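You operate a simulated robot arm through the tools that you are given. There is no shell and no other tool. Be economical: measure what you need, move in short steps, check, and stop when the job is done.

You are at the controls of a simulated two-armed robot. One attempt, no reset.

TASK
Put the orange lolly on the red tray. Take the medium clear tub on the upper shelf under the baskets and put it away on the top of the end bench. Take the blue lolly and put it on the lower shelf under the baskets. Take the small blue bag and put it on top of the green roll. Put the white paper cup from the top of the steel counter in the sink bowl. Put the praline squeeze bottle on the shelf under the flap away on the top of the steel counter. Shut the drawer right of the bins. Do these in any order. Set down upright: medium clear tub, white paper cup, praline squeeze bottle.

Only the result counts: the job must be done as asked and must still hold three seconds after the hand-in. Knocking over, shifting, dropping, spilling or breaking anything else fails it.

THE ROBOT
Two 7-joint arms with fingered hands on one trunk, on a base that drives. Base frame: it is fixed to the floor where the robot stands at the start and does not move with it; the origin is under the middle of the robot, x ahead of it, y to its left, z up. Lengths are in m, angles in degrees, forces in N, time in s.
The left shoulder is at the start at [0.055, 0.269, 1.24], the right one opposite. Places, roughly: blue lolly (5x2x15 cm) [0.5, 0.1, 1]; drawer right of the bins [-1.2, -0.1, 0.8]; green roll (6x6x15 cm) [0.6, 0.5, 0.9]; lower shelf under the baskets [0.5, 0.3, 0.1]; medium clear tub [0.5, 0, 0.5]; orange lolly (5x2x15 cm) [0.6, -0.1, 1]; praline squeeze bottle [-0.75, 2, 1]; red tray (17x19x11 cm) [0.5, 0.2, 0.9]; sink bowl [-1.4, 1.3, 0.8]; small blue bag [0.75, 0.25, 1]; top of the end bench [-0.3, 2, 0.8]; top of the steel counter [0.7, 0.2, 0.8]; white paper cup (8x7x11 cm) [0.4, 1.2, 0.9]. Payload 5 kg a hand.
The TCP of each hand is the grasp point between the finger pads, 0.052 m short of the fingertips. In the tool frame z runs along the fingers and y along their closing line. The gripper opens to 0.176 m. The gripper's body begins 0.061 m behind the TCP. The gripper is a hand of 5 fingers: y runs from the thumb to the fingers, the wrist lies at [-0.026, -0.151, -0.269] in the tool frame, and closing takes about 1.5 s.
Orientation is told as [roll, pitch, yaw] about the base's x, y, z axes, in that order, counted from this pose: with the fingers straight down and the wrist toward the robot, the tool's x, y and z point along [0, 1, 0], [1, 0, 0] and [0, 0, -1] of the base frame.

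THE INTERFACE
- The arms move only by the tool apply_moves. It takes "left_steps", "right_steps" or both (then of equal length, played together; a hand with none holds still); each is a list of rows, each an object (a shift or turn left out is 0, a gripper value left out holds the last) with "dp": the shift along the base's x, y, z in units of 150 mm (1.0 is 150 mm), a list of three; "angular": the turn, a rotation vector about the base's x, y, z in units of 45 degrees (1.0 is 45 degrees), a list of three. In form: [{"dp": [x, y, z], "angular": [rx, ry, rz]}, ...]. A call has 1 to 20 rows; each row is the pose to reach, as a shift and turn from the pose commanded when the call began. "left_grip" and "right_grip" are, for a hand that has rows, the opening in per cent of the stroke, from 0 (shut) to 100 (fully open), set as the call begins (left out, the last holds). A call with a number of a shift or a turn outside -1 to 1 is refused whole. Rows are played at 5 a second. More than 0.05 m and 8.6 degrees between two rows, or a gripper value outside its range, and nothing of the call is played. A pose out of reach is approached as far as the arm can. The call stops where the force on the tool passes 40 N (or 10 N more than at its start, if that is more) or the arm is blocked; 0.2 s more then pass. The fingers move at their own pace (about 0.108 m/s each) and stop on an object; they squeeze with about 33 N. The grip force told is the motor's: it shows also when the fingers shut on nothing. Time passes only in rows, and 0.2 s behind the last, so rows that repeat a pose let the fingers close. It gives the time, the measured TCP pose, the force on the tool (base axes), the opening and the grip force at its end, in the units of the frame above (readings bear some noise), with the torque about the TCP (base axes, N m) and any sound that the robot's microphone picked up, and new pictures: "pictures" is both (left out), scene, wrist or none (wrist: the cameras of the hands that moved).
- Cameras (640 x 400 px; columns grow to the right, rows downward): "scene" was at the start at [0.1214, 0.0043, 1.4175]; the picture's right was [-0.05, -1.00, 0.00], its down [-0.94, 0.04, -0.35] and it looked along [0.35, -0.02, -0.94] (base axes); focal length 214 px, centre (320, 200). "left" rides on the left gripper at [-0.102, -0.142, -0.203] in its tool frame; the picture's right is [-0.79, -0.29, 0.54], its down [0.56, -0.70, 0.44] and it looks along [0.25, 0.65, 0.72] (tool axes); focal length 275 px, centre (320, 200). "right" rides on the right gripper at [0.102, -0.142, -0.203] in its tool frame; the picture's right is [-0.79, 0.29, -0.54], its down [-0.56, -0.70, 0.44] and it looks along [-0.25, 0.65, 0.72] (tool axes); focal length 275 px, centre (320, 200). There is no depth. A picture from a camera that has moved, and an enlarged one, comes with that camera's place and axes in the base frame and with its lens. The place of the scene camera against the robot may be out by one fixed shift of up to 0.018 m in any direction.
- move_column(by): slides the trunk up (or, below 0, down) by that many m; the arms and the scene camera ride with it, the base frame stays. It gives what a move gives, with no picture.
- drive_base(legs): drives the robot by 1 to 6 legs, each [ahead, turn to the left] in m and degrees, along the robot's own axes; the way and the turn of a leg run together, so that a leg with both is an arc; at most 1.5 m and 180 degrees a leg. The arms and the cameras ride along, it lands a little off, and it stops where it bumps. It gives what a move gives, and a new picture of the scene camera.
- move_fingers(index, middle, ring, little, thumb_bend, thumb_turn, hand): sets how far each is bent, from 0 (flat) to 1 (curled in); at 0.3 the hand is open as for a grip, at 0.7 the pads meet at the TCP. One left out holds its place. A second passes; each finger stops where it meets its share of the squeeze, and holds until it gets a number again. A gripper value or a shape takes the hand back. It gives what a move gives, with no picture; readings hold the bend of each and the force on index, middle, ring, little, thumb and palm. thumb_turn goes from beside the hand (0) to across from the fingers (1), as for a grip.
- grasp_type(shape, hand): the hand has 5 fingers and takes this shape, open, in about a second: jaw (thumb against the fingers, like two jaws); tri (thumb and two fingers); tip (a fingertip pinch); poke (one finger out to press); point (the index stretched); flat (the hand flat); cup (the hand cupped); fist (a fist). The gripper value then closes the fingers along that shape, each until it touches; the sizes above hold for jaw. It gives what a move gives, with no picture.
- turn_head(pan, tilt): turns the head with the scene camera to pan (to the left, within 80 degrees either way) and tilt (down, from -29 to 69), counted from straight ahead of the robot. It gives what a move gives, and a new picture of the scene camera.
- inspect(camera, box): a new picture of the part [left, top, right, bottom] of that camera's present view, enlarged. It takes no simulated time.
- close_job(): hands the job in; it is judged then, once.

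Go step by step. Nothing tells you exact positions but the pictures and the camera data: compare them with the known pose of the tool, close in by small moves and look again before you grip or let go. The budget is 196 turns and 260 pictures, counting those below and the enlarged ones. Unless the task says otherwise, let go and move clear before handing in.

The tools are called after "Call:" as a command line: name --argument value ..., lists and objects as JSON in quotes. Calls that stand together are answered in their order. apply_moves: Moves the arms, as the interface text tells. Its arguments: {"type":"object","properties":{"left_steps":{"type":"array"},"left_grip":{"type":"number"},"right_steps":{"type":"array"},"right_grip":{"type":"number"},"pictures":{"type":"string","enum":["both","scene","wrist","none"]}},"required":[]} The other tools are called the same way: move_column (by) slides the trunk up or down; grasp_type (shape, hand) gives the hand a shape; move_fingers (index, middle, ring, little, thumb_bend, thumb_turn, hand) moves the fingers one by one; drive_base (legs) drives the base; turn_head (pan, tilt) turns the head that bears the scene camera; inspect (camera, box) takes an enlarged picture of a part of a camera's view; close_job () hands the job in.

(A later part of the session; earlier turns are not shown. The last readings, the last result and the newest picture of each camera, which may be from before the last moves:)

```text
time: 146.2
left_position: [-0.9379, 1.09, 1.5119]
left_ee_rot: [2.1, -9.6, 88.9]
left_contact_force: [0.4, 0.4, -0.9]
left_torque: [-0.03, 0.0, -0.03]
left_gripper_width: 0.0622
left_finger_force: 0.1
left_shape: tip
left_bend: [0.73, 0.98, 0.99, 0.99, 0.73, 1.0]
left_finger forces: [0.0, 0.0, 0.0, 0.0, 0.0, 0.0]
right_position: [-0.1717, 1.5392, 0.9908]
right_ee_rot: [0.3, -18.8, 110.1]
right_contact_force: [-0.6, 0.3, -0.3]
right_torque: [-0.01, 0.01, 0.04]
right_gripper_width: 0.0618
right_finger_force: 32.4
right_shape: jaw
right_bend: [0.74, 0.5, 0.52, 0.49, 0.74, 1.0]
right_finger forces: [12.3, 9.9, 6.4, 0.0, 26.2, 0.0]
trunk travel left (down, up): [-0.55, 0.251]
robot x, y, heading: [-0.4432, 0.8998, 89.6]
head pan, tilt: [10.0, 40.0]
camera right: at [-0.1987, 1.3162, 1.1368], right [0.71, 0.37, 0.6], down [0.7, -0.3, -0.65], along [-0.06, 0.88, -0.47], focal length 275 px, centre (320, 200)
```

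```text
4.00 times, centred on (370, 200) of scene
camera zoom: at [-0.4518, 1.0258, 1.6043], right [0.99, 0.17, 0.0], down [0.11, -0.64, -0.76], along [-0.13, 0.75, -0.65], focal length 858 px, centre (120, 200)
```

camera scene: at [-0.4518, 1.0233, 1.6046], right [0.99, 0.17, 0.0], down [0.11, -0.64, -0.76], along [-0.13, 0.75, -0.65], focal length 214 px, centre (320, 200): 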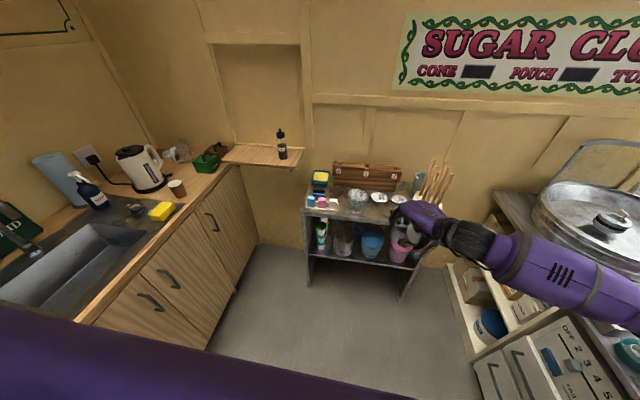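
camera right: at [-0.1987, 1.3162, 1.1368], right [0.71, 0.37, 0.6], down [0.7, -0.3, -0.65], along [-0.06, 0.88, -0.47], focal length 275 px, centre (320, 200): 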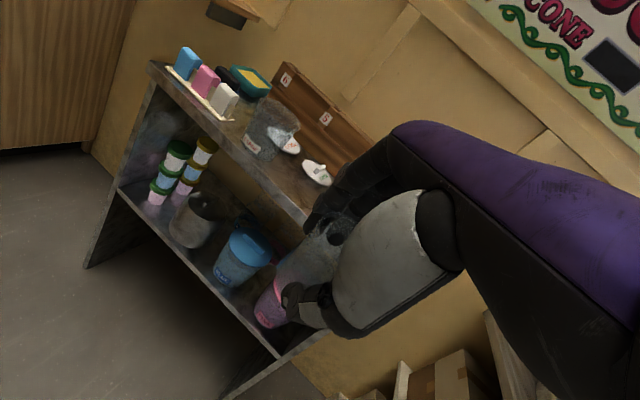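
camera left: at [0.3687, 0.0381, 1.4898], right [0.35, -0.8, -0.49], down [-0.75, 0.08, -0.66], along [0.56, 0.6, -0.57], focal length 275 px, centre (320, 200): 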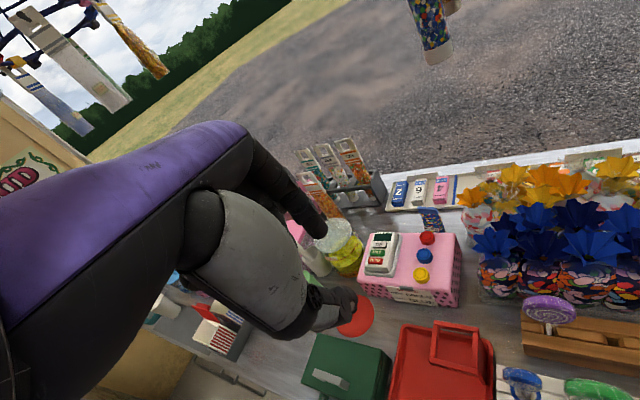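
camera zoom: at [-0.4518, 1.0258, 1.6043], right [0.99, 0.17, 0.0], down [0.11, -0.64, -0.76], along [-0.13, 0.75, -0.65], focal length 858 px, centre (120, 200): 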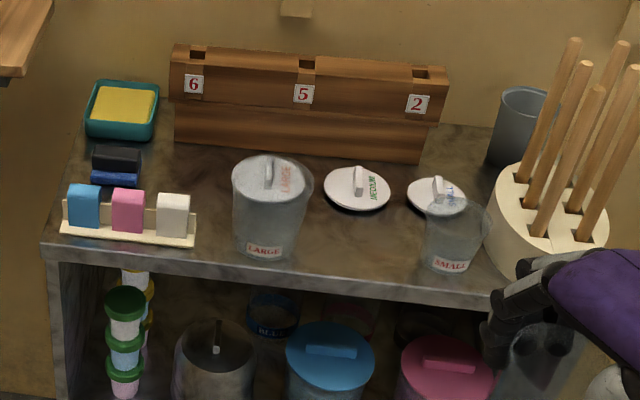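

I found the bench top (z≈0.845): the free spot is between the LARGE and SMALL tubs, in front of the MEDIUM lid, about (-0.283,1.86). I drive 0.12 m closer, straighten yaw to 90 and hover over it.

Call:
drive_base --legs '[[0.12, 0]]'

Call:
apply_moves --right_steps '[{"dp": [-0.1, 0.1, 0.1], "angular": [0, 0, -0.12]}, {"dp": [-0.2, 0.25, 0.2], "angular": [0, 0, -0.24]}, {"dp": [-0.4, 0.4, 0.25], "angular": [0, 0, -0.36]}, {"dp": [-0.55, 0.6, 0.25], "angular": [0, 0, -0.44]}, {"dp": [-0.75, 0.8, 0.25], "angular": [0, 0, -0.44]}, {"dp": [-0.85, 1.0, 0.25], "angular": [0, 0, -0.44]}, {"dp": [-0.85, 1.0, 0.25], "angular": [0, 0, -0.44]}]' --pictures "wrist"

Call:
inspect --camera "scene" --box '[290, 150, 450, 250]'

```text
time: 147.6
left_position: [-0.9375, 1.2104, 1.5111]
left_ee_rot: [2.1, -9.5, 89.2]
left_contact_force: [-0.9, 1.1, -0.2]
left_torque: [-0.1, -0.06, -0.01]
left_gripper_width: 0.0622
left_finger_force: 0.1
left_shape: tip
left_bend: [0.73, 0.98, 0.99, 0.99, 0.73, 1.0]
left_finger forces: [0.1, 0.0, 0.0, 0.1, 0.1, 0.0]
right_position: [-0.1725, 1.6597, 0.9917]
right_ee_rot: [0.2, -18.8, 110.3]
right_contact_force: [0.8, -0.3, -1.4]
right_torque: [-0.04, 0.0, 0.0]
right_gripper_width: 0.0624
right_finger_force: 33.2
right_shape: jaw
right_bend: [0.74, 0.5, 0.52, 0.49, 0.74, 1.0]
right_finger forces: [12.3, 9.9, 6.4, 0.1, 26.2, 0.1]
trunk travel left (down, up): [-0.55, 0.251]
robot x, y, heading: [-0.4439, 1.0154, 89.9]
head pan, tilt: [10.0, 40.0]
camera scene: at [-0.4518, 1.1459, 1.6045], right [0.99, 0.17, 0.0], down [0.11, -0.64, -0.76], along [-0.13, 0.75, -0.65], focal length 214 px, centre (320, 200)
```

scene: 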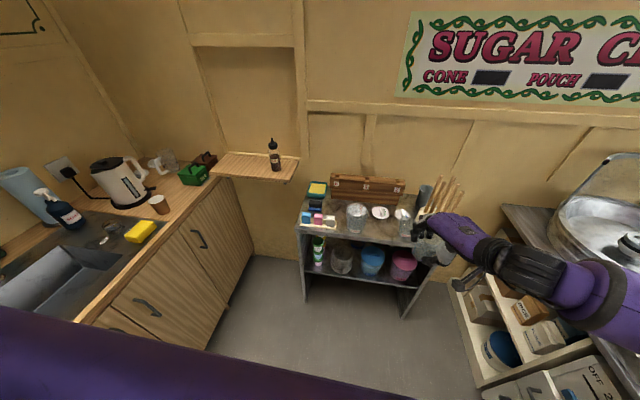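

```text
time: 148.4
left_position: [-0.9362, 1.1682, 1.515]
left_ee_rot: [2.1, -11.2, 89.2]
left_contact_force: [0.6, -5.7, 1.2]
left_torque: [0.63, 0.09, 0.15]
left_gripper_width: 0.0621
left_finger_force: 0.1
left_shape: tip
left_bend: [0.73, 0.98, 0.99, 0.99, 0.73, 1.0]
left_finger forces: [0.0, 0.0, 0.0, 0.1, 0.0, 0.1]
right_position: [-0.1561, 1.6552, 0.9829]
right_ee_rot: [5.7, -14.5, 91.5]
right_contact_force: [1.0, -2.5, 3.7]
right_torque: [0.05, -0.05, -0.05]
right_gripper_width: 0.0618
right_finger_force: 33.1
right_shape: jaw
right_bend: [0.74, 0.5, 0.53, 0.49, 0.74, 1.0]
right_finger forces: [12.8, 10.6, 6.6, 0.1, 26.9, 0.1]
right hand out of reach, approached as far as the arm can: row 2
trunk travel left (down, up): [-0.55, 0.251]
robot x, y, heading: [-0.4449, 1.0138, 89.9]
head pan, tilt: [10.0, 40.0]
stopped in row 3 (right hand): the force on the tool passed its limit at 66 N (the readings are from after the stop); the commanded pose is now the measured one
camera right: at [-0.2328, 1.4608, 1.1526], right [0.84, 0.18, 0.52], down [0.52, -0.54, -0.66], along [0.16, 0.82, -0.55], focal length 275 px, centre (320, 200)
```

right: 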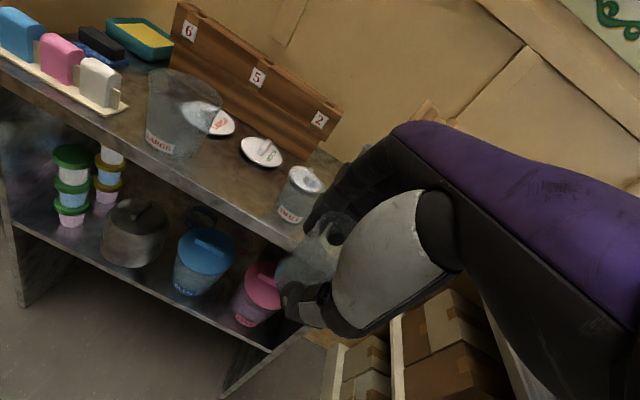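

```text
4.00 times, centred on (370, 200) of scene
camera zoom: at [-0.4508, 1.1405, 1.6049], right [0.99, 0.17, 0.0], down [0.11, -0.64, -0.76], along [-0.13, 0.75, -0.65], focal length 858 px, centre (120, 200)
```

zoom: 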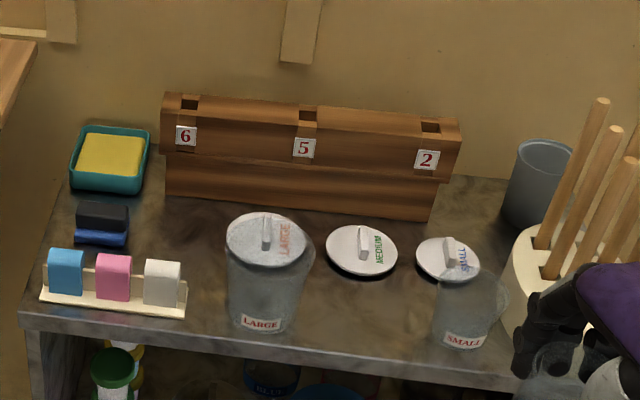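

The arm jerked at a limit again; the tub stays held. I continue in gentle small steps toward the spot.

Call:
apply_moves --right_steps '[{"dp": [-0.05, 0.05, 0.06], "angular": [0, -0.03, 0]}, {"dp": [-0.15, 0.1, 0.12], "angular": [0.02, -0.06, 0]}, {"dp": [-0.25, 0.15, 0.18], "angular": [0.03, -0.09, 0]}, {"dp": [-0.35, 0.2, 0.24], "angular": [0.04, -0.12, 0]}, {"dp": [-0.45, 0.3, 0.3], "angular": [0.05, -0.12, 0]}, {"dp": [-0.55, 0.4, 0.3], "angular": [0.05, -0.12, 0]}, {"dp": [-0.65, 0.5, 0.3], "angular": [0.05, -0.12, 0]}, {"dp": [-0.65, 0.5, 0.3], "angular": [0.05, -0.12, 0]}]' --pictures "wrist"

```text
time: 148.8
left_position: [-0.9356, 1.1659, 1.5166]
left_ee_rot: [2.2, -11.2, 89.2]
left_contact_force: [2.4, -1.8, -0.6]
left_torque: [0.25, 0.15, 0.08]
left_gripper_width: 0.0622
left_finger_force: 0.0
left_shape: tip
left_bend: [0.73, 0.98, 0.99, 0.99, 0.73, 1.0]
left_finger forces: [0.0, 0.1, 0.1, 0.1, 0.0, 0.0]
right_position: [-0.1623, 1.6234, 0.9416]
right_ee_rot: [4.8, -9.4, 91.8]
right_contact_force: [3.0, -1.3, -2.2]
right_torque: [0.32, 0.26, -0.03]
right_gripper_width: 0.0616
right_finger_force: 33.6
right_shape: jaw
right_bend: [0.74, 0.5, 0.52, 0.49, 0.74, 1.0]
right_finger forces: [13.1, 9.9, 6.4, 0.1, 26.3, 0.1]
trunk travel left (down, up): [-0.55, 0.251]
robot x, y, heading: [-0.446, 1.0164, 90.0]
head pan, tilt: [10.0, 40.0]
stopped in row 1 (right hand): the force on the tool passed its limit at 57 N (the readings are from after the stop); the commanded pose is now the measured one
camera right: at [-0.2404, 1.4448, 1.1245], right [0.83, 0.23, 0.51], down [0.54, -0.6, -0.6], along [0.17, 0.77, -0.62], focal length 275 px, centre (320, 200)
```

right: 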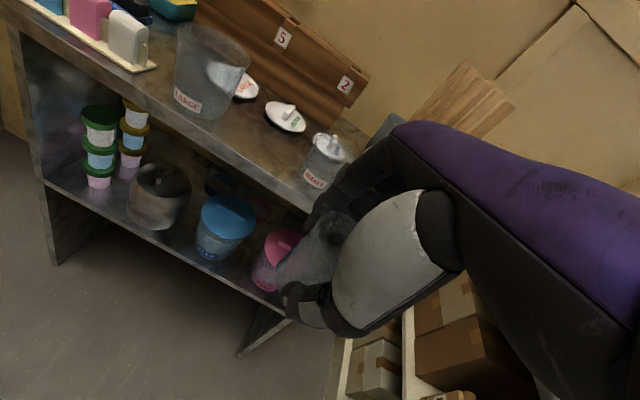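

Something may be touching the right elbow. I look to the right side before moving again.

Call:
turn_head --pan -55 --tilt 40

```text
time: 150.1
left_position: [-0.9368, 1.1622, 1.5156]
left_ee_rot: [2.2, -11.4, 89.2]
left_contact_force: [0.1, -0.4, 0.1]
left_torque: [0.05, 0.1, 0.01]
left_gripper_width: 0.0619
left_finger_force: 0.1
left_shape: tip
left_bend: [0.73, 0.98, 0.99, 0.99, 0.73, 1.0]
left_finger forces: [0.0, 0.1, 0.1, 0.0, 0.1, 0.0]
right_position: [-0.1613, 1.6207, 0.9446]
right_ee_rot: [4.9, -9.8, 91.9]
right_contact_force: [0.5, -0.1, -0.9]
right_torque: [0.02, 0.1, 0.01]
right_gripper_width: 0.0614
right_finger_force: 32.9
right_shape: jaw
right_bend: [0.74, 0.5, 0.52, 0.49, 0.74, 1.0]
right_finger forces: [13.1, 10.0, 6.4, 0.0, 26.4, 0.0]
trunk travel left (down, up): [-0.55, 0.251]
robot x, y, heading: [-0.4439, 1.0173, 89.9]
head pan, tilt: [-55.0, 40.0]
camera scene: at [-0.3665, 1.1108, 1.6048], right [0.57, -0.82, 0.01], down [-0.53, -0.38, -0.76], along [0.63, 0.43, -0.65], focal length 214 px, centre (320, 200)
```

scene: 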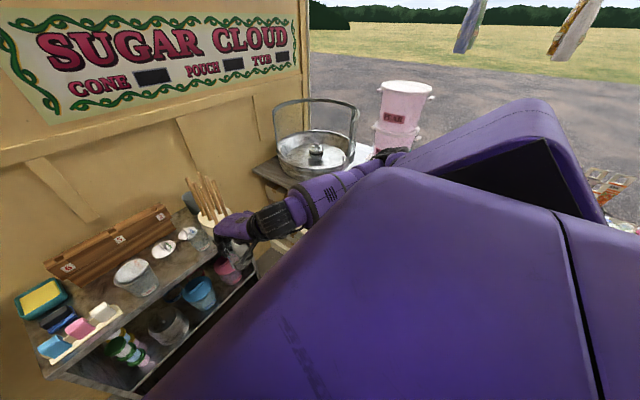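

The right elbow is over the counter near the bowl and buckets. I raise the trunk to lift it clear, then back off and re-approach from further left with the robot turned slightly right.

Call:
move_column --by 0.2

Call:
drive_base --legs '[[-0.35, 0]]'

Call:
inspect --camera "scene" --box '[240, 60, 560, 260]'

```text
time: 152.3
left_position: [-0.9389, 1.1599, 1.7161]
left_ee_rot: [2.1, -11.4, 89.2]
left_contact_force: [-0.1, -0.8, -0.4]
left_torque: [0.03, 0.01, 0.01]
left_gripper_width: 0.062
left_finger_force: 0.1
left_shape: tip
left_bend: [0.73, 0.98, 0.99, 0.99, 0.73, 1.0]
left_finger forces: [0.0, 0.1, 0.0, 0.0, 0.0, 0.0]
right_position: [-0.1626, 1.6204, 1.1461]
right_ee_rot: [4.8, -9.7, 92.0]
right_contact_force: [0.2, -0.1, -1.4]
right_torque: [0.04, 0.01, 0.0]
right_gripper_width: 0.0614
right_finger_force: 32.8
right_shape: jaw
right_bend: [0.74, 0.5, 0.52, 0.49, 0.74, 1.0]
right_finger forces: [13.2, 10.1, 6.5, 0.0, 26.4, 0.1]
trunk travel left (down, up): [-0.75, 0.051]
robot x, y, heading: [-0.4401, 1.0141, 89.7]
head pan, tilt: [-55.0, 40.0]
```

```text
time: 155.2
left_position: [-0.9377, 0.8087, 1.718]
left_ee_rot: [2.1, -11.5, 89.2]
left_contact_force: [-0.6, -1.3, 0.0]
left_torque: [0.02, -0.01, 0.05]
left_gripper_width: 0.062
left_finger_force: 0.1
left_shape: tip
left_bend: [0.73, 0.98, 0.99, 0.99, 0.73, 1.0]
left_finger forces: [0.1, 0.1, 0.0, 0.1, 0.0, 0.0]
right_position: [-0.163, 1.2706, 1.1467]
right_ee_rot: [4.8, -9.8, 92.1]
right_contact_force: [-0.3, 0.1, -1.0]
right_torque: [0.0, 0.03, -0.05]
right_gripper_width: 0.0617
right_finger_force: 32.8
right_shape: jaw
right_bend: [0.74, 0.5, 0.52, 0.49, 0.74, 1.0]
right_finger forces: [13.2, 9.9, 6.5, 0.0, 26.4, 0.0]
trunk travel left (down, up): [-0.75, 0.051]
robot x, y, heading: [-0.4469, 0.6633, 90.3]
head pan, tilt: [-55.0, 40.0]
camera scene: at [-0.3672, 0.7547, 1.8051], right [0.57, -0.82, 0.01], down [-0.53, -0.38, -0.76], along [0.63, 0.43, -0.65], focal length 214 px, centre (320, 200)
```

scene: 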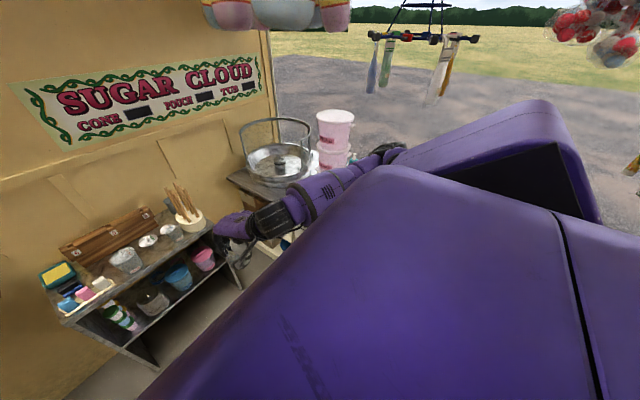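

```text
2.00 times, centred on (400, 160) of scene
camera zoom: at [-0.3672, 0.7547, 1.8051], right [0.57, -0.82, 0.01], down [-0.53, -0.38, -0.76], along [0.63, 0.43, -0.65], focal length 429 px, centre (160, 280)
```

zoom: 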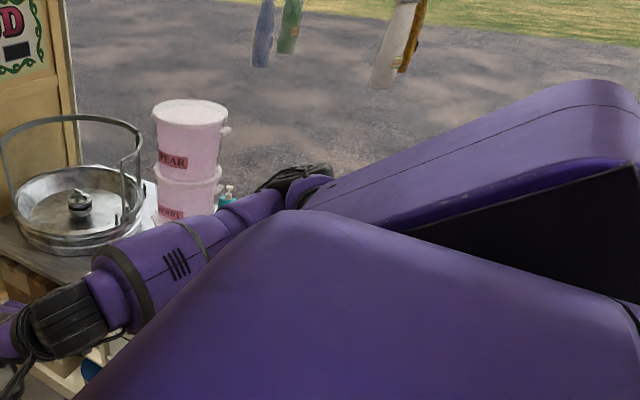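

Backed off. Now I go to the left-hand lane and turn toward the bench.

Call:
drive_base --legs '[[0, 30], [0.4, 0], [0, -45]]'

Call:
turn_head --pan -25 --tilt 40

```text
time: 163.8
left_position: [-1.0872, 1.2606, 1.7171]
left_ee_rot: [2.1, -12.2, 73.4]
left_contact_force: [0.4, -0.2, 0.2]
left_torque: [0.04, -0.02, 0.01]
left_gripper_width: 0.062
left_finger_force: 0.1
left_shape: tip
left_bend: [0.73, 0.98, 0.99, 0.99, 0.73, 1.0]
left_finger forces: [0.1, 0.1, 0.0, 0.0, 0.1, 0.0]
right_position: [-0.2145, 1.5034, 1.1556]
right_ee_rot: [4.9, -10.1, 76.4]
right_contact_force: [0.1, -0.6, -1.8]
right_torque: [0.06, 0.06, -0.02]
right_gripper_width: 0.0614
right_finger_force: 33.0
right_shape: jaw
right_bend: [0.74, 0.5, 0.53, 0.49, 0.74, 1.0]
right_finger forces: [12.8, 9.8, 7.2, 0.0, 25.5, 0.0]
trunk travel left (down, up): [-0.75, 0.051]
robot x, y, heading: [-0.6506, 1.0064, 74.0]
head pan, tilt: [-55.0, 40.0]
camera scene: at [-0.5528, 1.0782, 1.8051], right [0.33, -0.94, 0.01], down [-0.61, -0.22, -0.76], along [0.72, 0.24, -0.65], focal length 214 px, centre (320, 200)
```

scene: 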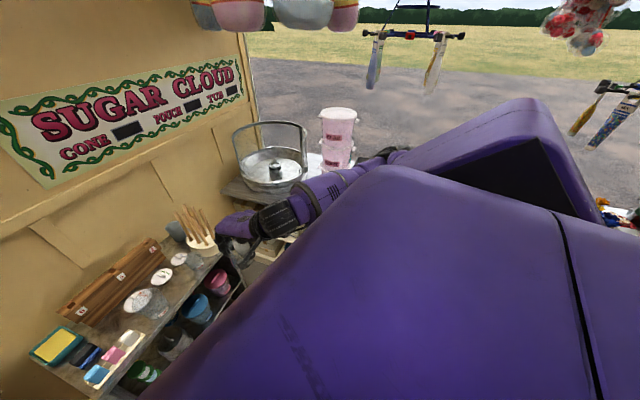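

```text
time: 164.7
left_position: [-1.0961, 1.2335, 1.7193]
left_ee_rot: [2.1, -13.2, 73.5]
left_contact_force: [-1.9, -2.5, -0.5]
left_torque: [0.32, -0.14, 0.06]
left_gripper_width: 0.0623
left_finger_force: 0.0
left_shape: tip
left_bend: [0.73, 0.98, 0.99, 0.99, 0.73, 1.0]
left_finger forces: [0.0, 0.0, 0.0, 0.1, 0.0, 0.1]
right_position: [-0.2221, 1.4825, 1.1638]
right_ee_rot: [5.1, -10.5, 76.4]
right_contact_force: [-1.5, -2.0, 0.4]
right_torque: [0.12, -0.11, -0.07]
right_gripper_width: 0.0615
right_finger_force: 32.5
right_shape: jaw
right_bend: [0.74, 0.5, 0.53, 0.49, 0.74, 1.0]
right_finger forces: [13.1, 10.2, 7.1, 0.0, 26.8, 0.0]
trunk travel left (down, up): [-0.75, 0.051]
robot x, y, heading: [-0.6499, 1.0116, 74.4]
head pan, tilt: [-25.0, 40.0]
camera scene: at [-0.5802, 1.1082, 1.8052], right [0.76, -0.65, 0.0], down [-0.42, -0.49, -0.76], along [0.5, 0.57, -0.65], focal length 214 px, centre (320, 200)
```

scene: 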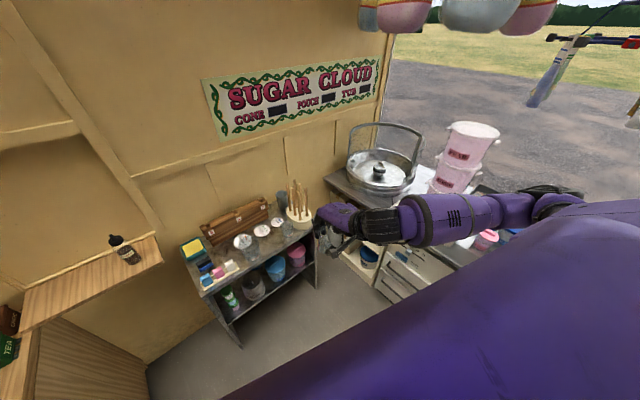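

The elbow is actually high and clear here. I level the tub and extend over the bench at height, then look.

Call:
apply_moves --right_steps '[{"dp": [0, 0.1, 0], "angular": [0.03, -0.03, 0.05]}, {"dp": [0, 0.25, 0], "angular": [0.06, -0.06, 0.1]}, {"dp": [-0.05, 0.4, 0], "angular": [0.09, -0.09, 0.15]}, {"dp": [-0.1, 0.55, 0], "angular": [0.108, -0.118, 0.2]}, {"dp": [-0.15, 0.7, 0], "angular": [0.108, -0.118, 0.2]}, {"dp": [-0.2, 0.85, 0], "angular": [0.108, -0.118, 0.2]}, {"dp": [-0.25, 1.0, 0], "angular": [0.108, -0.118, 0.2]}, {"dp": [-0.25, 1.0, 0], "angular": [0.108, -0.118, 0.2]}]' --pictures "none"

Call:
apply_moves --right_steps '[{"dp": [-0.05, 0.2, 0]}, {"dp": [-0.1, 0.4, 0]}, {"dp": [-0.15, 0.6, 0]}, {"dp": [-0.2, 0.8, 0]}, {"dp": [-0.25, 1.0, 0]}, {"dp": [-0.25, 1.0, 0]}]'

```text
time: 165.2
left_position: [-1.0968, 1.2181, 1.7205]
left_ee_rot: [2.3, -13.7, 73.3]
left_contact_force: [0.0, -2.2, 0.0]
left_torque: [0.35, -0.06, 0.09]
left_gripper_width: 0.0623
left_finger_force: 0.0
left_shape: tip
left_bend: [0.73, 0.98, 0.99, 0.99, 0.73, 1.0]
left_finger forces: [0.1, 0.0, 0.1, 0.0, 0.1, 0.0]
right_position: [-0.2109, 1.4998, 1.2057]
right_ee_rot: [6.0, -15.2, 77.9]
right_contact_force: [2.1, -1.6, -0.1]
right_torque: [0.15, 0.17, 0.03]
right_gripper_width: 0.0612
right_finger_force: 32.7
right_shape: jaw
right_bend: [0.74, 0.5, 0.53, 0.49, 0.74, 1.0]
right_finger forces: [13.0, 10.2, 7.4, 0.1, 27.1, 0.1]
right hand out of reach, approached as far as the arm can: row 1, 2
trunk travel left (down, up): [-0.75, 0.051]
robot x, y, heading: [-0.6485, 1.0097, 74.0]
head pan, tilt: [-25.0, 40.0]
stopped in row 2 (right hand): the force on the tool passed its limit at 52 N (the readings are from after the stop); the commanded pose is now the measured one
```

```text
time: 166.0
left_position: [-1.0954, 1.2462, 1.7165]
left_ee_rot: [2.0, -12.5, 73.4]
left_contact_force: [-3.1, 3.9, -3.4]
left_torque: [-0.39, -0.42, -0.3]
left_gripper_width: 0.0621
left_finger_force: 0.1
left_shape: tip
left_bend: [0.73, 0.98, 0.99, 0.99, 0.73, 1.0]
left_finger forces: [0.1, 0.0, 0.0, 0.0, 0.0, 0.0]
right_position: [-0.2481, 1.5405, 1.1035]
right_ee_rot: [6.3, -6.2, 77.7]
right_contact_force: [0.1, -2.3, -2.2]
right_torque: [0.28, 0.03, -0.13]
right_gripper_width: 0.0613
right_finger_force: 33.2
right_shape: jaw
right_bend: [0.74, 0.5, 0.53, 0.49, 0.74, 1.0]
right_finger forces: [13.3, 10.5, 6.8, 0.1, 26.6, 0.0]
right hand out of reach, approached as far as the arm can: row 1
trunk travel left (down, up): [-0.75, 0.051]
robot x, y, heading: [-0.6518, 1.0096, 74.2]
head pan, tilt: [-25.0, 40.0]
stopped in row 4 (right hand): the force on the tool passed its limit at 56 N (the readings are from after the stop); the commanded pose is now the measured one
camera scene: at [-0.5818, 1.1186, 1.8047], right [0.76, -0.65, 0.01], down [-0.42, -0.5, -0.76], along [0.5, 0.57, -0.65], focal length 214 px, centre (320, 200)
camera right: at [-0.3616, 1.3964, 1.2989], right [0.88, 0.05, 0.48], down [0.36, -0.74, -0.57], along [0.32, 0.67, -0.66], focal length 275 px, centre (320, 200)
```

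scene: 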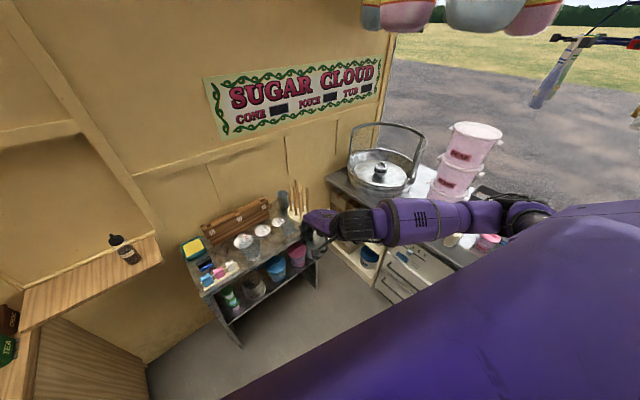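
right: 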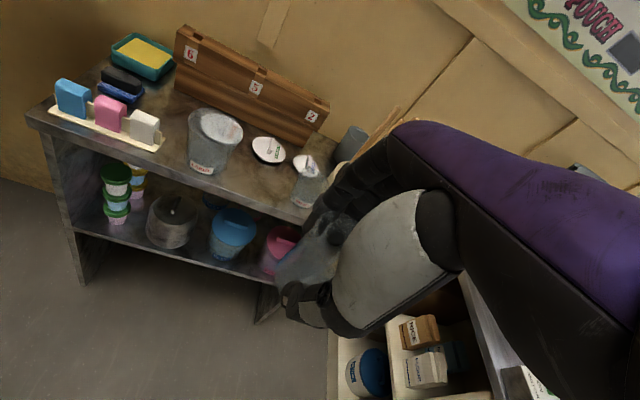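

The arm is near a joint limit because the trunk is too high relative to the hand. I back off into the open aisle, lower the trunk and raise the hand relative to the shoulder.

Call:
drive_base --legs '[[-0.3, 0]]'

Call:
apply_moves --right_steps '[{"dp": [0, 0, 0.08]}, {"dp": [0, 0, 0.16]}, {"dp": [0, 0, 0.24]}, {"dp": [0, 0, 0.32]}, {"dp": [0, 0, 0.4]}, {"dp": [0, 0, 0.5]}, {"dp": [0, 0, 0.6]}]' --pictures "none"

Call:
move_column --by -0.25

```text
time: 168.6
left_position: [-1.182, 0.9265, 1.7192]
left_ee_rot: [2.2, -13.8, 73.5]
left_contact_force: [-0.9, -4.0, 0.4]
left_torque: [0.52, -0.13, 0.08]
left_gripper_width: 0.062
left_finger_force: 0.1
left_shape: tip
left_bend: [0.73, 0.98, 0.99, 0.99, 0.73, 1.0]
left_finger forces: [0.1, 0.0, 0.1, 0.0, 0.0, 0.0]
right_position: [-0.3334, 1.2346, 1.1152]
right_ee_rot: [6.6, -7.5, 77.9]
right_contact_force: [-1.3, -3.8, 1.1]
right_torque: [0.36, -0.15, -0.15]
right_gripper_width: 0.0612
right_finger_force: 33.0
right_shape: jaw
right_bend: [0.74, 0.5, 0.53, 0.49, 0.74, 1.0]
right_finger forces: [13.3, 10.4, 6.7, 0.0, 26.7, 0.1]
trunk travel left (down, up): [-0.75, 0.051]
robot x, y, heading: [-0.7309, 0.7184, 74.4]
head pan, tilt: [-25.0, 40.0]
camera scene: at [-0.6615, 0.8172, 1.8052], right [0.76, -0.65, 0.0], down [-0.42, -0.49, -0.76], along [0.5, 0.58, -0.65], focal length 214 px, centre (320, 200)
```

scene: 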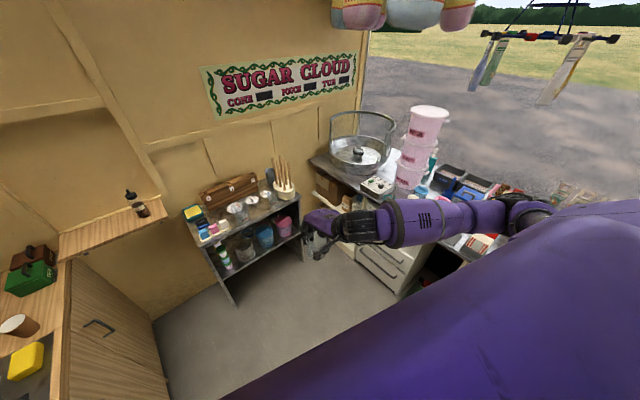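

```text
time: 170.2
left_position: [-1.1845, 0.9141, 1.7192]
left_ee_rot: [2.1, -14.2, 73.6]
left_contact_force: [0.3, 0.4, -0.2]
left_torque: [-0.03, -0.03, -0.01]
left_gripper_width: 0.0623
left_finger_force: 0.0
left_shape: tip
left_bend: [0.73, 0.98, 0.99, 0.99, 0.73, 1.0]
left_finger forces: [0.0, 0.0, 0.1, 0.0, 0.0, 0.0]
right_position: [-0.3363, 1.2262, 1.2113]
right_ee_rot: [6.4, -7.9, 78.0]
right_contact_force: [0.4, 0.9, -0.9]
right_torque: [-0.02, -0.01, -0.03]
right_gripper_width: 0.061
right_finger_force: 32.7
right_shape: jaw
right_bend: [0.74, 0.5, 0.53, 0.49, 0.74, 1.0]
right_finger forces: [12.9, 10.1, 7.0, 0.1, 26.3, 0.0]
trunk travel left (down, up): [-0.75, 0.051]
robot x, y, heading: [-0.7314, 0.7177, 74.1]
head pan, tilt: [-25.0, 40.0]
```

```text
time: 172.8
left_position: [-1.1845, 0.9134, 1.4703]
left_ee_rot: [2.3, -14.2, 73.4]
left_contact_force: [0.3, 0.4, 0.2]
left_torque: [-0.01, 0.02, -0.02]
left_gripper_width: 0.0624
left_finger_force: 0.1
left_shape: tip
left_bend: [0.73, 0.98, 0.99, 0.99, 0.73, 1.0]
left_finger forces: [0.1, 0.1, 0.0, 0.0, 0.1, 0.0]
right_position: [-0.3358, 1.2253, 0.9608]
right_ee_rot: [6.4, -7.9, 78.0]
right_contact_force: [0.2, -0.1, -1.2]
right_torque: [0.02, 0.06, 0.0]
right_gripper_width: 0.0613
right_finger_force: 32.8
right_shape: jaw
right_bend: [0.74, 0.5, 0.53, 0.49, 0.74, 1.0]
right_finger forces: [13.0, 10.1, 7.0, 0.0, 26.5, 0.1]
trunk travel left (down, up): [-0.5, 0.301]
robot x, y, heading: [-0.7329, 0.7216, 74.2]
head pan, tilt: [-25.0, 40.0]
```

Upward motion works now. I raise a bit more and extend forward gently, fixing the tilt.

Call:
apply_moves --right_steps '[{"dp": [0, 0, 0.1]}, {"dp": [0, 0, 0.2]}, {"dp": [0, 0, 0.35]}, {"dp": [0, 0.05, 0.5]}, {"dp": [0, 0.15, 0.6], "angular": [0.03, -0.03, 0]}, {"dp": [0, 0.3, 0.6], "angular": [0.06, -0.06, 0]}, {"dp": [0, 0.45, 0.6], "angular": [0.1, -0.09, 0]}, {"dp": [0, 0.6, 0.6], "angular": [0.14, -0.12, 0]}, {"dp": [0, 0.75, 0.6], "angular": [0.17, -0.14, 0]}, {"dp": [0, 0.9, 0.6], "angular": [0.18, -0.15, 0]}, {"dp": [0, 0.9, 0.6], "angular": [0.18, -0.15, 0]}]'

```text
time: 175.2
left_position: [-1.184, 0.9131, 1.4696]
left_ee_rot: [2.2, -14.2, 73.5]
left_contact_force: [-0.1, -0.8, 0.0]
left_torque: [0.06, 0.0, -0.01]
left_gripper_width: 0.062
left_finger_force: 0.1
left_shape: tip
left_bend: [0.73, 0.98, 0.99, 0.99, 0.73, 1.0]
left_finger forces: [0.0, 0.1, 0.0, 0.1, 0.0, 0.1]
right_position: [-0.3367, 1.361, 1.0502]
right_ee_rot: [1.4, -17.1, 79.0]
right_contact_force: [-0.3, -1.3, -1.6]
right_torque: [0.05, 0.01, 0.0]
right_gripper_width: 0.0612
right_finger_force: 32.9
right_shape: jaw
right_bend: [0.74, 0.5, 0.53, 0.49, 0.74, 1.0]
right_finger forces: [12.7, 10.2, 7.2, 0.0, 26.2, 0.0]
trunk travel left (down, up): [-0.5, 0.301]
robot x, y, heading: [-0.7346, 0.718, 74.3]
head pan, tilt: [-25.0, 40.0]
camera scene: at [-0.6569, 0.8318, 1.5543], right [0.76, -0.65, 0.01], down [-0.42, -0.5, -0.76], along [0.5, 0.57, -0.65], focal length 214 px, centre (320, 200)
camera right: at [-0.4695, 1.1857, 1.2038], right [0.81, -0.03, 0.58], down [0.44, -0.63, -0.64], along [0.39, 0.78, -0.5], focal length 275 px, centre (320, 200)
```

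scene: 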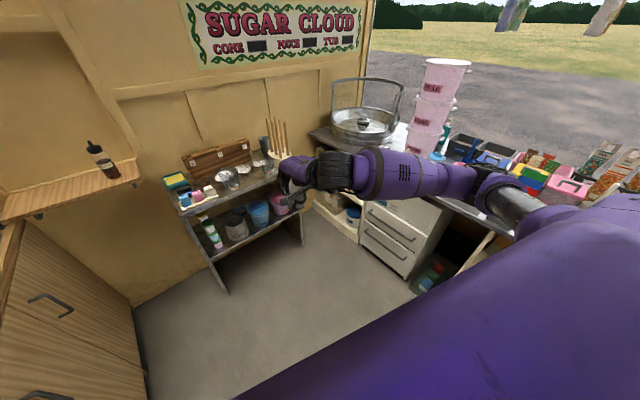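
right: 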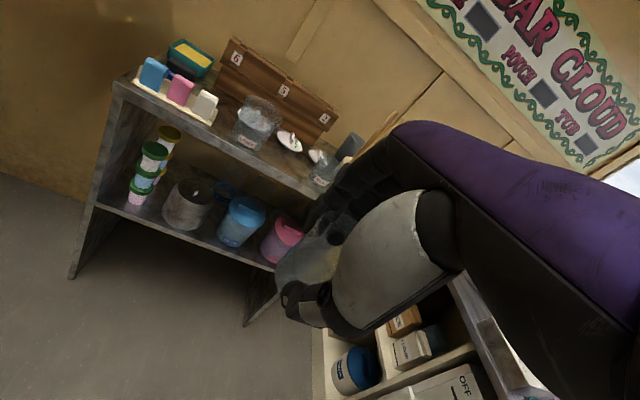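

Good natural pose with the tub level. I drive 0.3 m closer and check the bench with the scene camera.

Call:
drive_base --legs '[[0.3, 0]]'

Call:
inspect --camera "right" --box '[0, 0, 640, 400]'

Call:
inspect --camera "scene" --box '[160, 110, 360, 235]'

```text
time: 177.8
left_position: [-1.1017, 1.2053, 1.4692]
left_ee_rot: [2.2, -14.1, 73.3]
left_contact_force: [0.2, 1.3, 0.9]
left_torque: [-0.13, 0.06, -0.04]
left_gripper_width: 0.062
left_finger_force: 0.2
left_shape: tip
left_bend: [0.73, 0.98, 0.99, 0.99, 0.73, 1.0]
left_finger forces: [0.0, 0.1, 0.1, 0.0, 0.0, 0.1]
right_position: [-0.2536, 1.6524, 1.0496]
right_ee_rot: [1.3, -17.1, 79.0]
right_contact_force: [0.5, 0.4, -1.3]
right_torque: [-0.1, 0.06, 0.04]
right_gripper_width: 0.0611
right_finger_force: 33.4
right_shape: jaw
right_bend: [0.74, 0.5, 0.53, 0.49, 0.74, 1.0]
right_finger forces: [12.8, 10.0, 7.2, 0.0, 26.2, 0.0]
trunk travel left (down, up): [-0.5, 0.301]
robot x, y, heading: [-0.6546, 1.0114, 74.2]
head pan, tilt: [-25.0, 40.0]
camera scene: at [-0.5748, 1.1247, 1.5541], right [0.76, -0.65, 0.01], down [-0.42, -0.5, -0.76], along [0.5, 0.57, -0.65], focal length 214 px, centre (320, 200)
```

scene: 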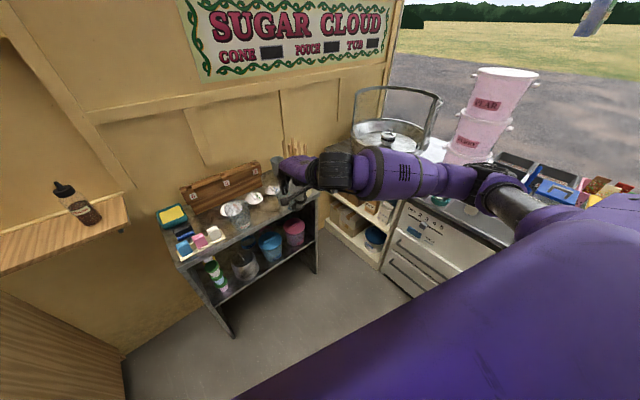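

```text
1.00 times, centred on (320, 200) of right (not enlarged: the box is as wide or as high as the picture)
camera zoom: at [-0.3869, 1.4778, 1.2031], right [0.81, -0.04, 0.58], down [0.43, -0.63, -0.64], along [0.39, 0.77, -0.5], focal length 275 px, centre (320, 200)
```

zoom: 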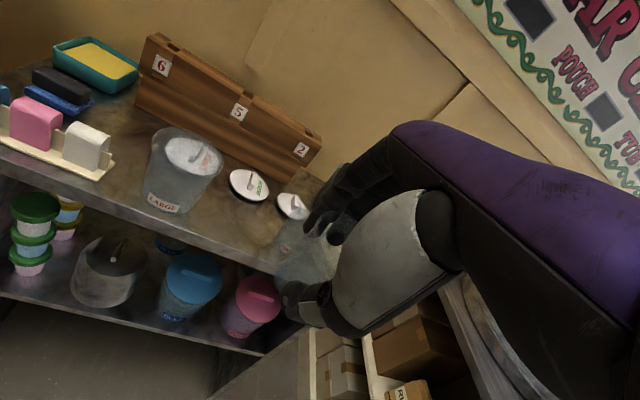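

```text
3.20 times, centred on (260, 172) of scene
camera zoom: at [-0.5748, 1.1247, 1.5541], right [0.76, -0.65, 0.01], down [-0.42, -0.5, -0.76], along [0.5, 0.57, -0.65], focal length 686 px, centre (512, 288)
```

zoom: 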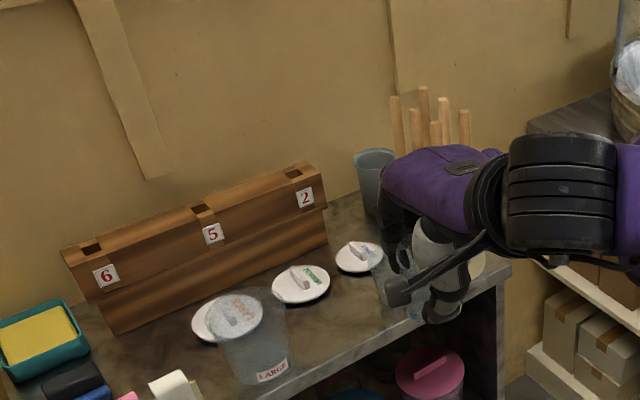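

Target for the tub centre is (-0.285,1.855). I move over it at this height in two stages.

Call:
apply_moves --right_steps '[{"dp": [-0.1, 0.1, 0]}, {"dp": [-0.2, 0.25, 0]}, {"dp": [-0.31, 0.4, 0]}, {"dp": [-0.31, 0.6, 0]}, {"dp": [-0.31, 0.8, 0]}, {"dp": [-0.31, 0.95, 0]}, {"dp": [-0.31, 0.95, 0]}]' --pictures "none"

Call:
apply_moves --right_steps '[{"dp": [0, 0.15, 0]}, {"dp": [0, 0.3, 0]}, {"dp": [0, 0.42, 0]}, {"dp": [0, 0.42, 0]}]' --pictures "wrist"

Call:
inspect --camera "scene" --box '[160, 110, 360, 235]'

```text
time: 179.4
left_position: [-1.1063, 1.1872, 1.4686]
left_ee_rot: [2.3, -14.9, 73.2]
left_contact_force: [-0.1, 0.0, -0.3]
left_torque: [0.02, 0.07, 0.0]
left_gripper_width: 0.0619
left_finger_force: 0.1
left_shape: tip
left_bend: [0.73, 0.98, 0.99, 0.99, 0.73, 1.0]
left_finger forces: [0.0, 0.1, 0.0, 0.0, 0.0, 0.0]
right_position: [-0.3014, 1.7816, 1.0583]
right_ee_rot: [1.3, -17.9, 78.9]
right_contact_force: [0.7, -0.4, -1.0]
right_torque: [0.03, 0.06, 0.03]
right_gripper_width: 0.061
right_finger_force: 33.3
right_shape: jaw
right_bend: [0.74, 0.5, 0.53, 0.49, 0.74, 1.0]
right_finger forces: [12.8, 10.1, 7.3, 0.0, 26.4, 0.0]
trunk travel left (down, up): [-0.5, 0.301]
robot x, y, heading: [-0.6516, 1.0085, 74.2]
head pan, tilt: [-25.0, 40.0]
```

```text
time: 180.4
left_position: [-1.1081, 1.1863, 1.4701]
left_ee_rot: [2.3, -15.0, 73.4]
left_contact_force: [0.0, -0.9, 0.3]
left_torque: [0.09, -0.03, 0.03]
left_gripper_width: 0.0621
left_finger_force: 0.1
left_shape: tip
left_bend: [0.73, 0.98, 0.99, 0.99, 0.73, 1.0]
left_finger forces: [0.0, 0.0, 0.0, 0.0, 0.0, 0.0]
right_position: [-0.3038, 1.8461, 1.0593]
right_ee_rot: [1.4, -18.0, 79.0]
right_contact_force: [0.1, -0.4, -1.0]
right_torque: [0.0, 0.0, -0.02]
right_gripper_width: 0.0613
right_finger_force: 33.1
right_shape: jaw
right_bend: [0.74, 0.5, 0.53, 0.49, 0.74, 1.0]
right_finger forces: [12.7, 10.1, 7.5, 0.0, 26.4, 0.0]
trunk travel left (down, up): [-0.5, 0.301]
robot x, y, heading: [-0.6485, 1.011, 74.2]
head pan, tilt: [-25.0, 40.0]
camera right: at [-0.4379, 1.6678, 1.2093], right [0.81, -0.04, 0.59], down [0.44, -0.62, -0.65], along [0.39, 0.78, -0.49], focal length 275 px, centre (320, 200)
```

right: 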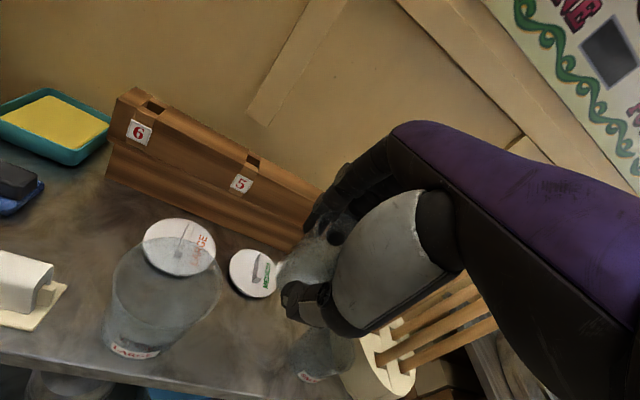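

```text
3.20 times, centred on (260, 172) of scene
camera zoom: at [-0.5753, 1.1228, 1.5543], right [0.76, -0.65, 0.01], down [-0.42, -0.5, -0.76], along [0.5, 0.57, -0.65], focal length 686 px, centre (512, 288)
```

zoom: 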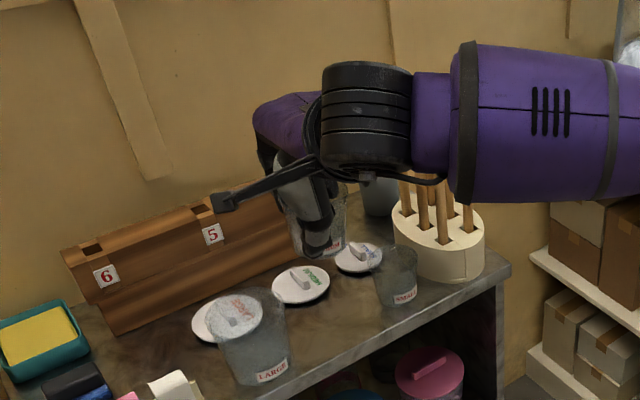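

The tub hovers near (-0.28,1.855). I shift 1 cm left and 1 cm back and lower to just above the bench.

Call:
apply_moves --right_steps '[{"dp": [-0.06, -0.06, -0.1]}, {"dp": [-0.06, -0.06, -0.25]}, {"dp": [-0.06, -0.06, -0.4]}, {"dp": [-0.06, -0.06, -0.55]}, {"dp": [-0.06, -0.06, -0.68]}, {"dp": [-0.06, -0.06, -0.68]}]' --pictures "wrist"

Call:
inspect --camera "scene" --box '[180, 130, 340, 230]'

```text
time: 181.8
left_position: [-1.1075, 1.1859, 1.4699]
left_ee_rot: [2.3, -14.9, 73.3]
left_contact_force: [-0.8, 0.3, -0.1]
left_torque: [0.06, -0.05, -0.01]
left_gripper_width: 0.0624
left_finger_force: 0.0
left_shape: tip
left_bend: [0.73, 0.98, 0.99, 0.99, 0.73, 1.0]
left_finger forces: [0.0, 0.0, 0.1, 0.1, 0.0, 0.0]
right_position: [-0.3137, 1.8335, 0.9571]
right_ee_rot: [1.3, -18.0, 79.0]
right_contact_force: [-1.2, 0.6, -1.1]
right_torque: [0.0, -0.01, 0.03]
right_gripper_width: 0.0612
right_finger_force: 32.9
right_shape: jaw
right_bend: [0.74, 0.5, 0.53, 0.49, 0.74, 1.0]
right_finger forces: [12.6, 10.1, 7.5, 0.0, 26.2, 0.1]
trunk travel left (down, up): [-0.5, 0.301]
robot x, y, heading: [-0.6477, 1.0097, 74.6]
head pan, tilt: [-25.0, 40.0]
camera right: at [-0.4473, 1.6577, 1.1083], right [0.81, -0.04, 0.59], down [0.44, -0.62, -0.65], along [0.39, 0.78, -0.49], focal length 275 px, centre (320, 200)
```

right: 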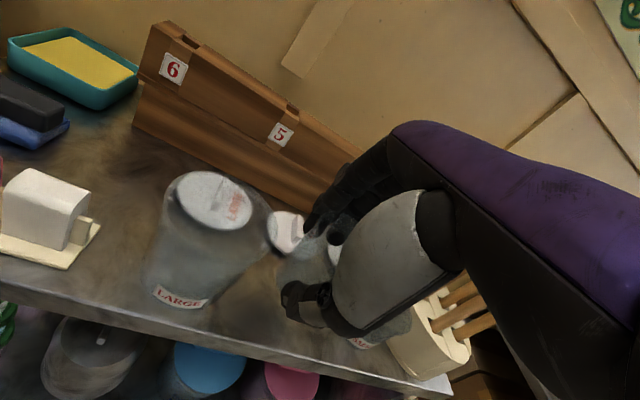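

```text
4.00 times, centred on (260, 180) of scene
camera zoom: at [-0.5755, 1.1233, 1.5544], right [0.76, -0.65, 0.01], down [-0.42, -0.5, -0.76], along [0.5, 0.57, -0.65], focal length 858 px, centre (560, 280)
```

zoom: 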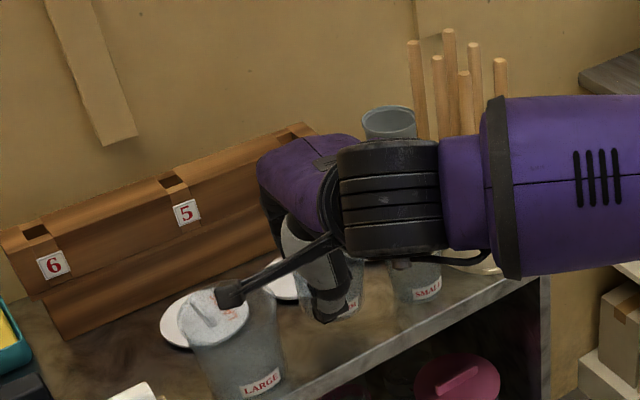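

Nearly down with gaps on both sides. Lower slowly to contact.

Call:
apply_moves --right_steps '[{"dp": [0, 0, -0.05]}, {"dp": [0, 0, -0.1]}, {"dp": [0, 0, -0.13]}, {"dp": [0, 0, -0.16]}, {"dp": [0, 0, -0.16]}]' --pictures "none"

Call:
inspect --camera "scene" --box '[200, 150, 320, 225]'

```text
time: 183.0
left_position: [-1.1083, 1.1876, 1.4701]
left_ee_rot: [2.3, -15.0, 73.3]
left_contact_force: [-0.2, -0.1, 0.3]
left_torque: [-0.01, -0.02, -0.02]
left_gripper_width: 0.062
left_finger_force: 0.0
left_shape: tip
left_bend: [0.73, 0.98, 0.99, 0.99, 0.73, 1.0]
left_finger forces: [0.1, 0.0, 0.0, 0.0, 0.0, 0.0]
right_position: [-0.3128, 1.8354, 0.9333]
right_ee_rot: [1.3, -17.8, 79.0]
right_contact_force: [-0.2, 0.8, -0.8]
right_torque: [-0.03, 0.04, -0.03]
right_gripper_width: 0.0613
right_finger_force: 33.2
right_shape: jaw
right_bend: [0.74, 0.5, 0.53, 0.49, 0.74, 1.0]
right_finger forces: [12.7, 10.0, 7.5, 0.0, 26.3, 0.1]
trunk travel left (down, up): [-0.5, 0.301]
robot x, y, heading: [-0.6489, 1.01, 74.3]
head pan, tilt: [-25.0, 40.0]
```

```text
5.33 times, centred on (260, 188) of scene
camera zoom: at [-0.5752, 1.1235, 1.5543], right [0.76, -0.65, 0.01], down [-0.42, -0.5, -0.76], along [0.5, 0.57, -0.65], focal length 1144 px, centre (640, 267)
```

zoom: 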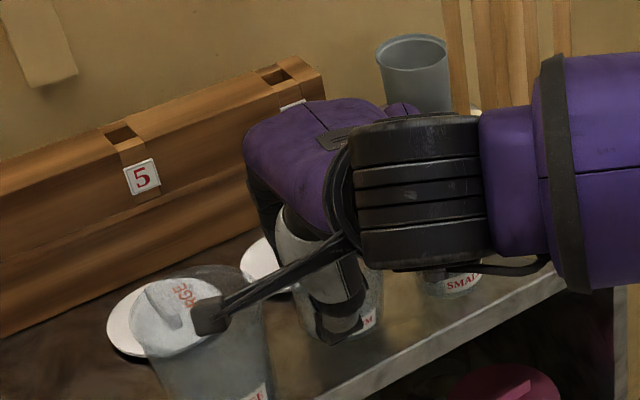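

Still no contact; continue a few more centimetres slowly.

Call:
apply_moves --right_steps '[{"dp": [0, 0, -0.04]}, {"dp": [0, 0, -0.08]}, {"dp": [0, 0, -0.12]}, {"dp": [0, 0, -0.16]}, {"dp": [0, 0, -0.2]}, {"dp": [0, 0, -0.2]}]' --pictures "wrist"

```text
time: 184.4
left_position: [-1.1076, 1.1853, 1.47]
left_ee_rot: [2.4, -14.9, 73.4]
left_contact_force: [-0.9, -1.2, 0.4]
left_torque: [0.07, -0.03, 0.02]
left_gripper_width: 0.0619
left_finger_force: 0.0
left_shape: tip
left_bend: [0.73, 0.98, 0.99, 0.99, 0.73, 1.0]
left_finger forces: [0.0, 0.1, 0.0, 0.1, 0.0, 0.0]
right_position: [-0.3122, 1.8327, 0.9042]
right_ee_rot: [1.3, -17.9, 79.0]
right_contact_force: [-1.4, 1.8, 14.7]
right_torque: [-0.11, 0.03, -0.04]
right_gripper_width: 0.0621
right_finger_force: 32.9
right_shape: jaw
right_bend: [0.74, 0.48, 0.49, 0.49, 0.78, 1.0]
right_finger forces: [14.1, 13.1, 10.0, 0.0, 26.7, 0.1]
trunk travel left (down, up): [-0.5, 0.301]
robot x, y, heading: [-0.6527, 1.0102, 73.9]
head pan, tilt: [-25.0, 40.0]
camera right: at [-0.4469, 1.6569, 1.0541], right [0.81, -0.04, 0.59], down [0.44, -0.62, -0.65], along [0.39, 0.78, -0.49], focal length 275 px, centre (320, 200)
```

right: 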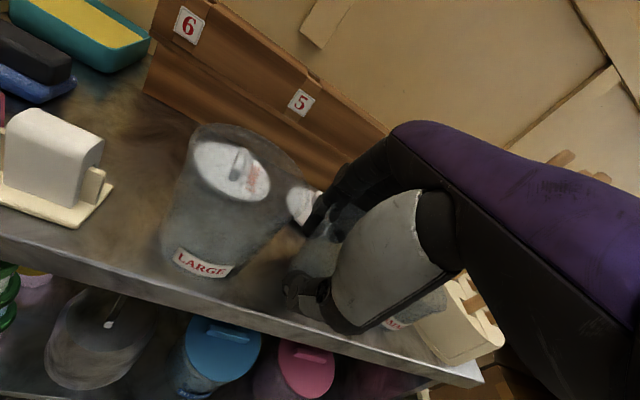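

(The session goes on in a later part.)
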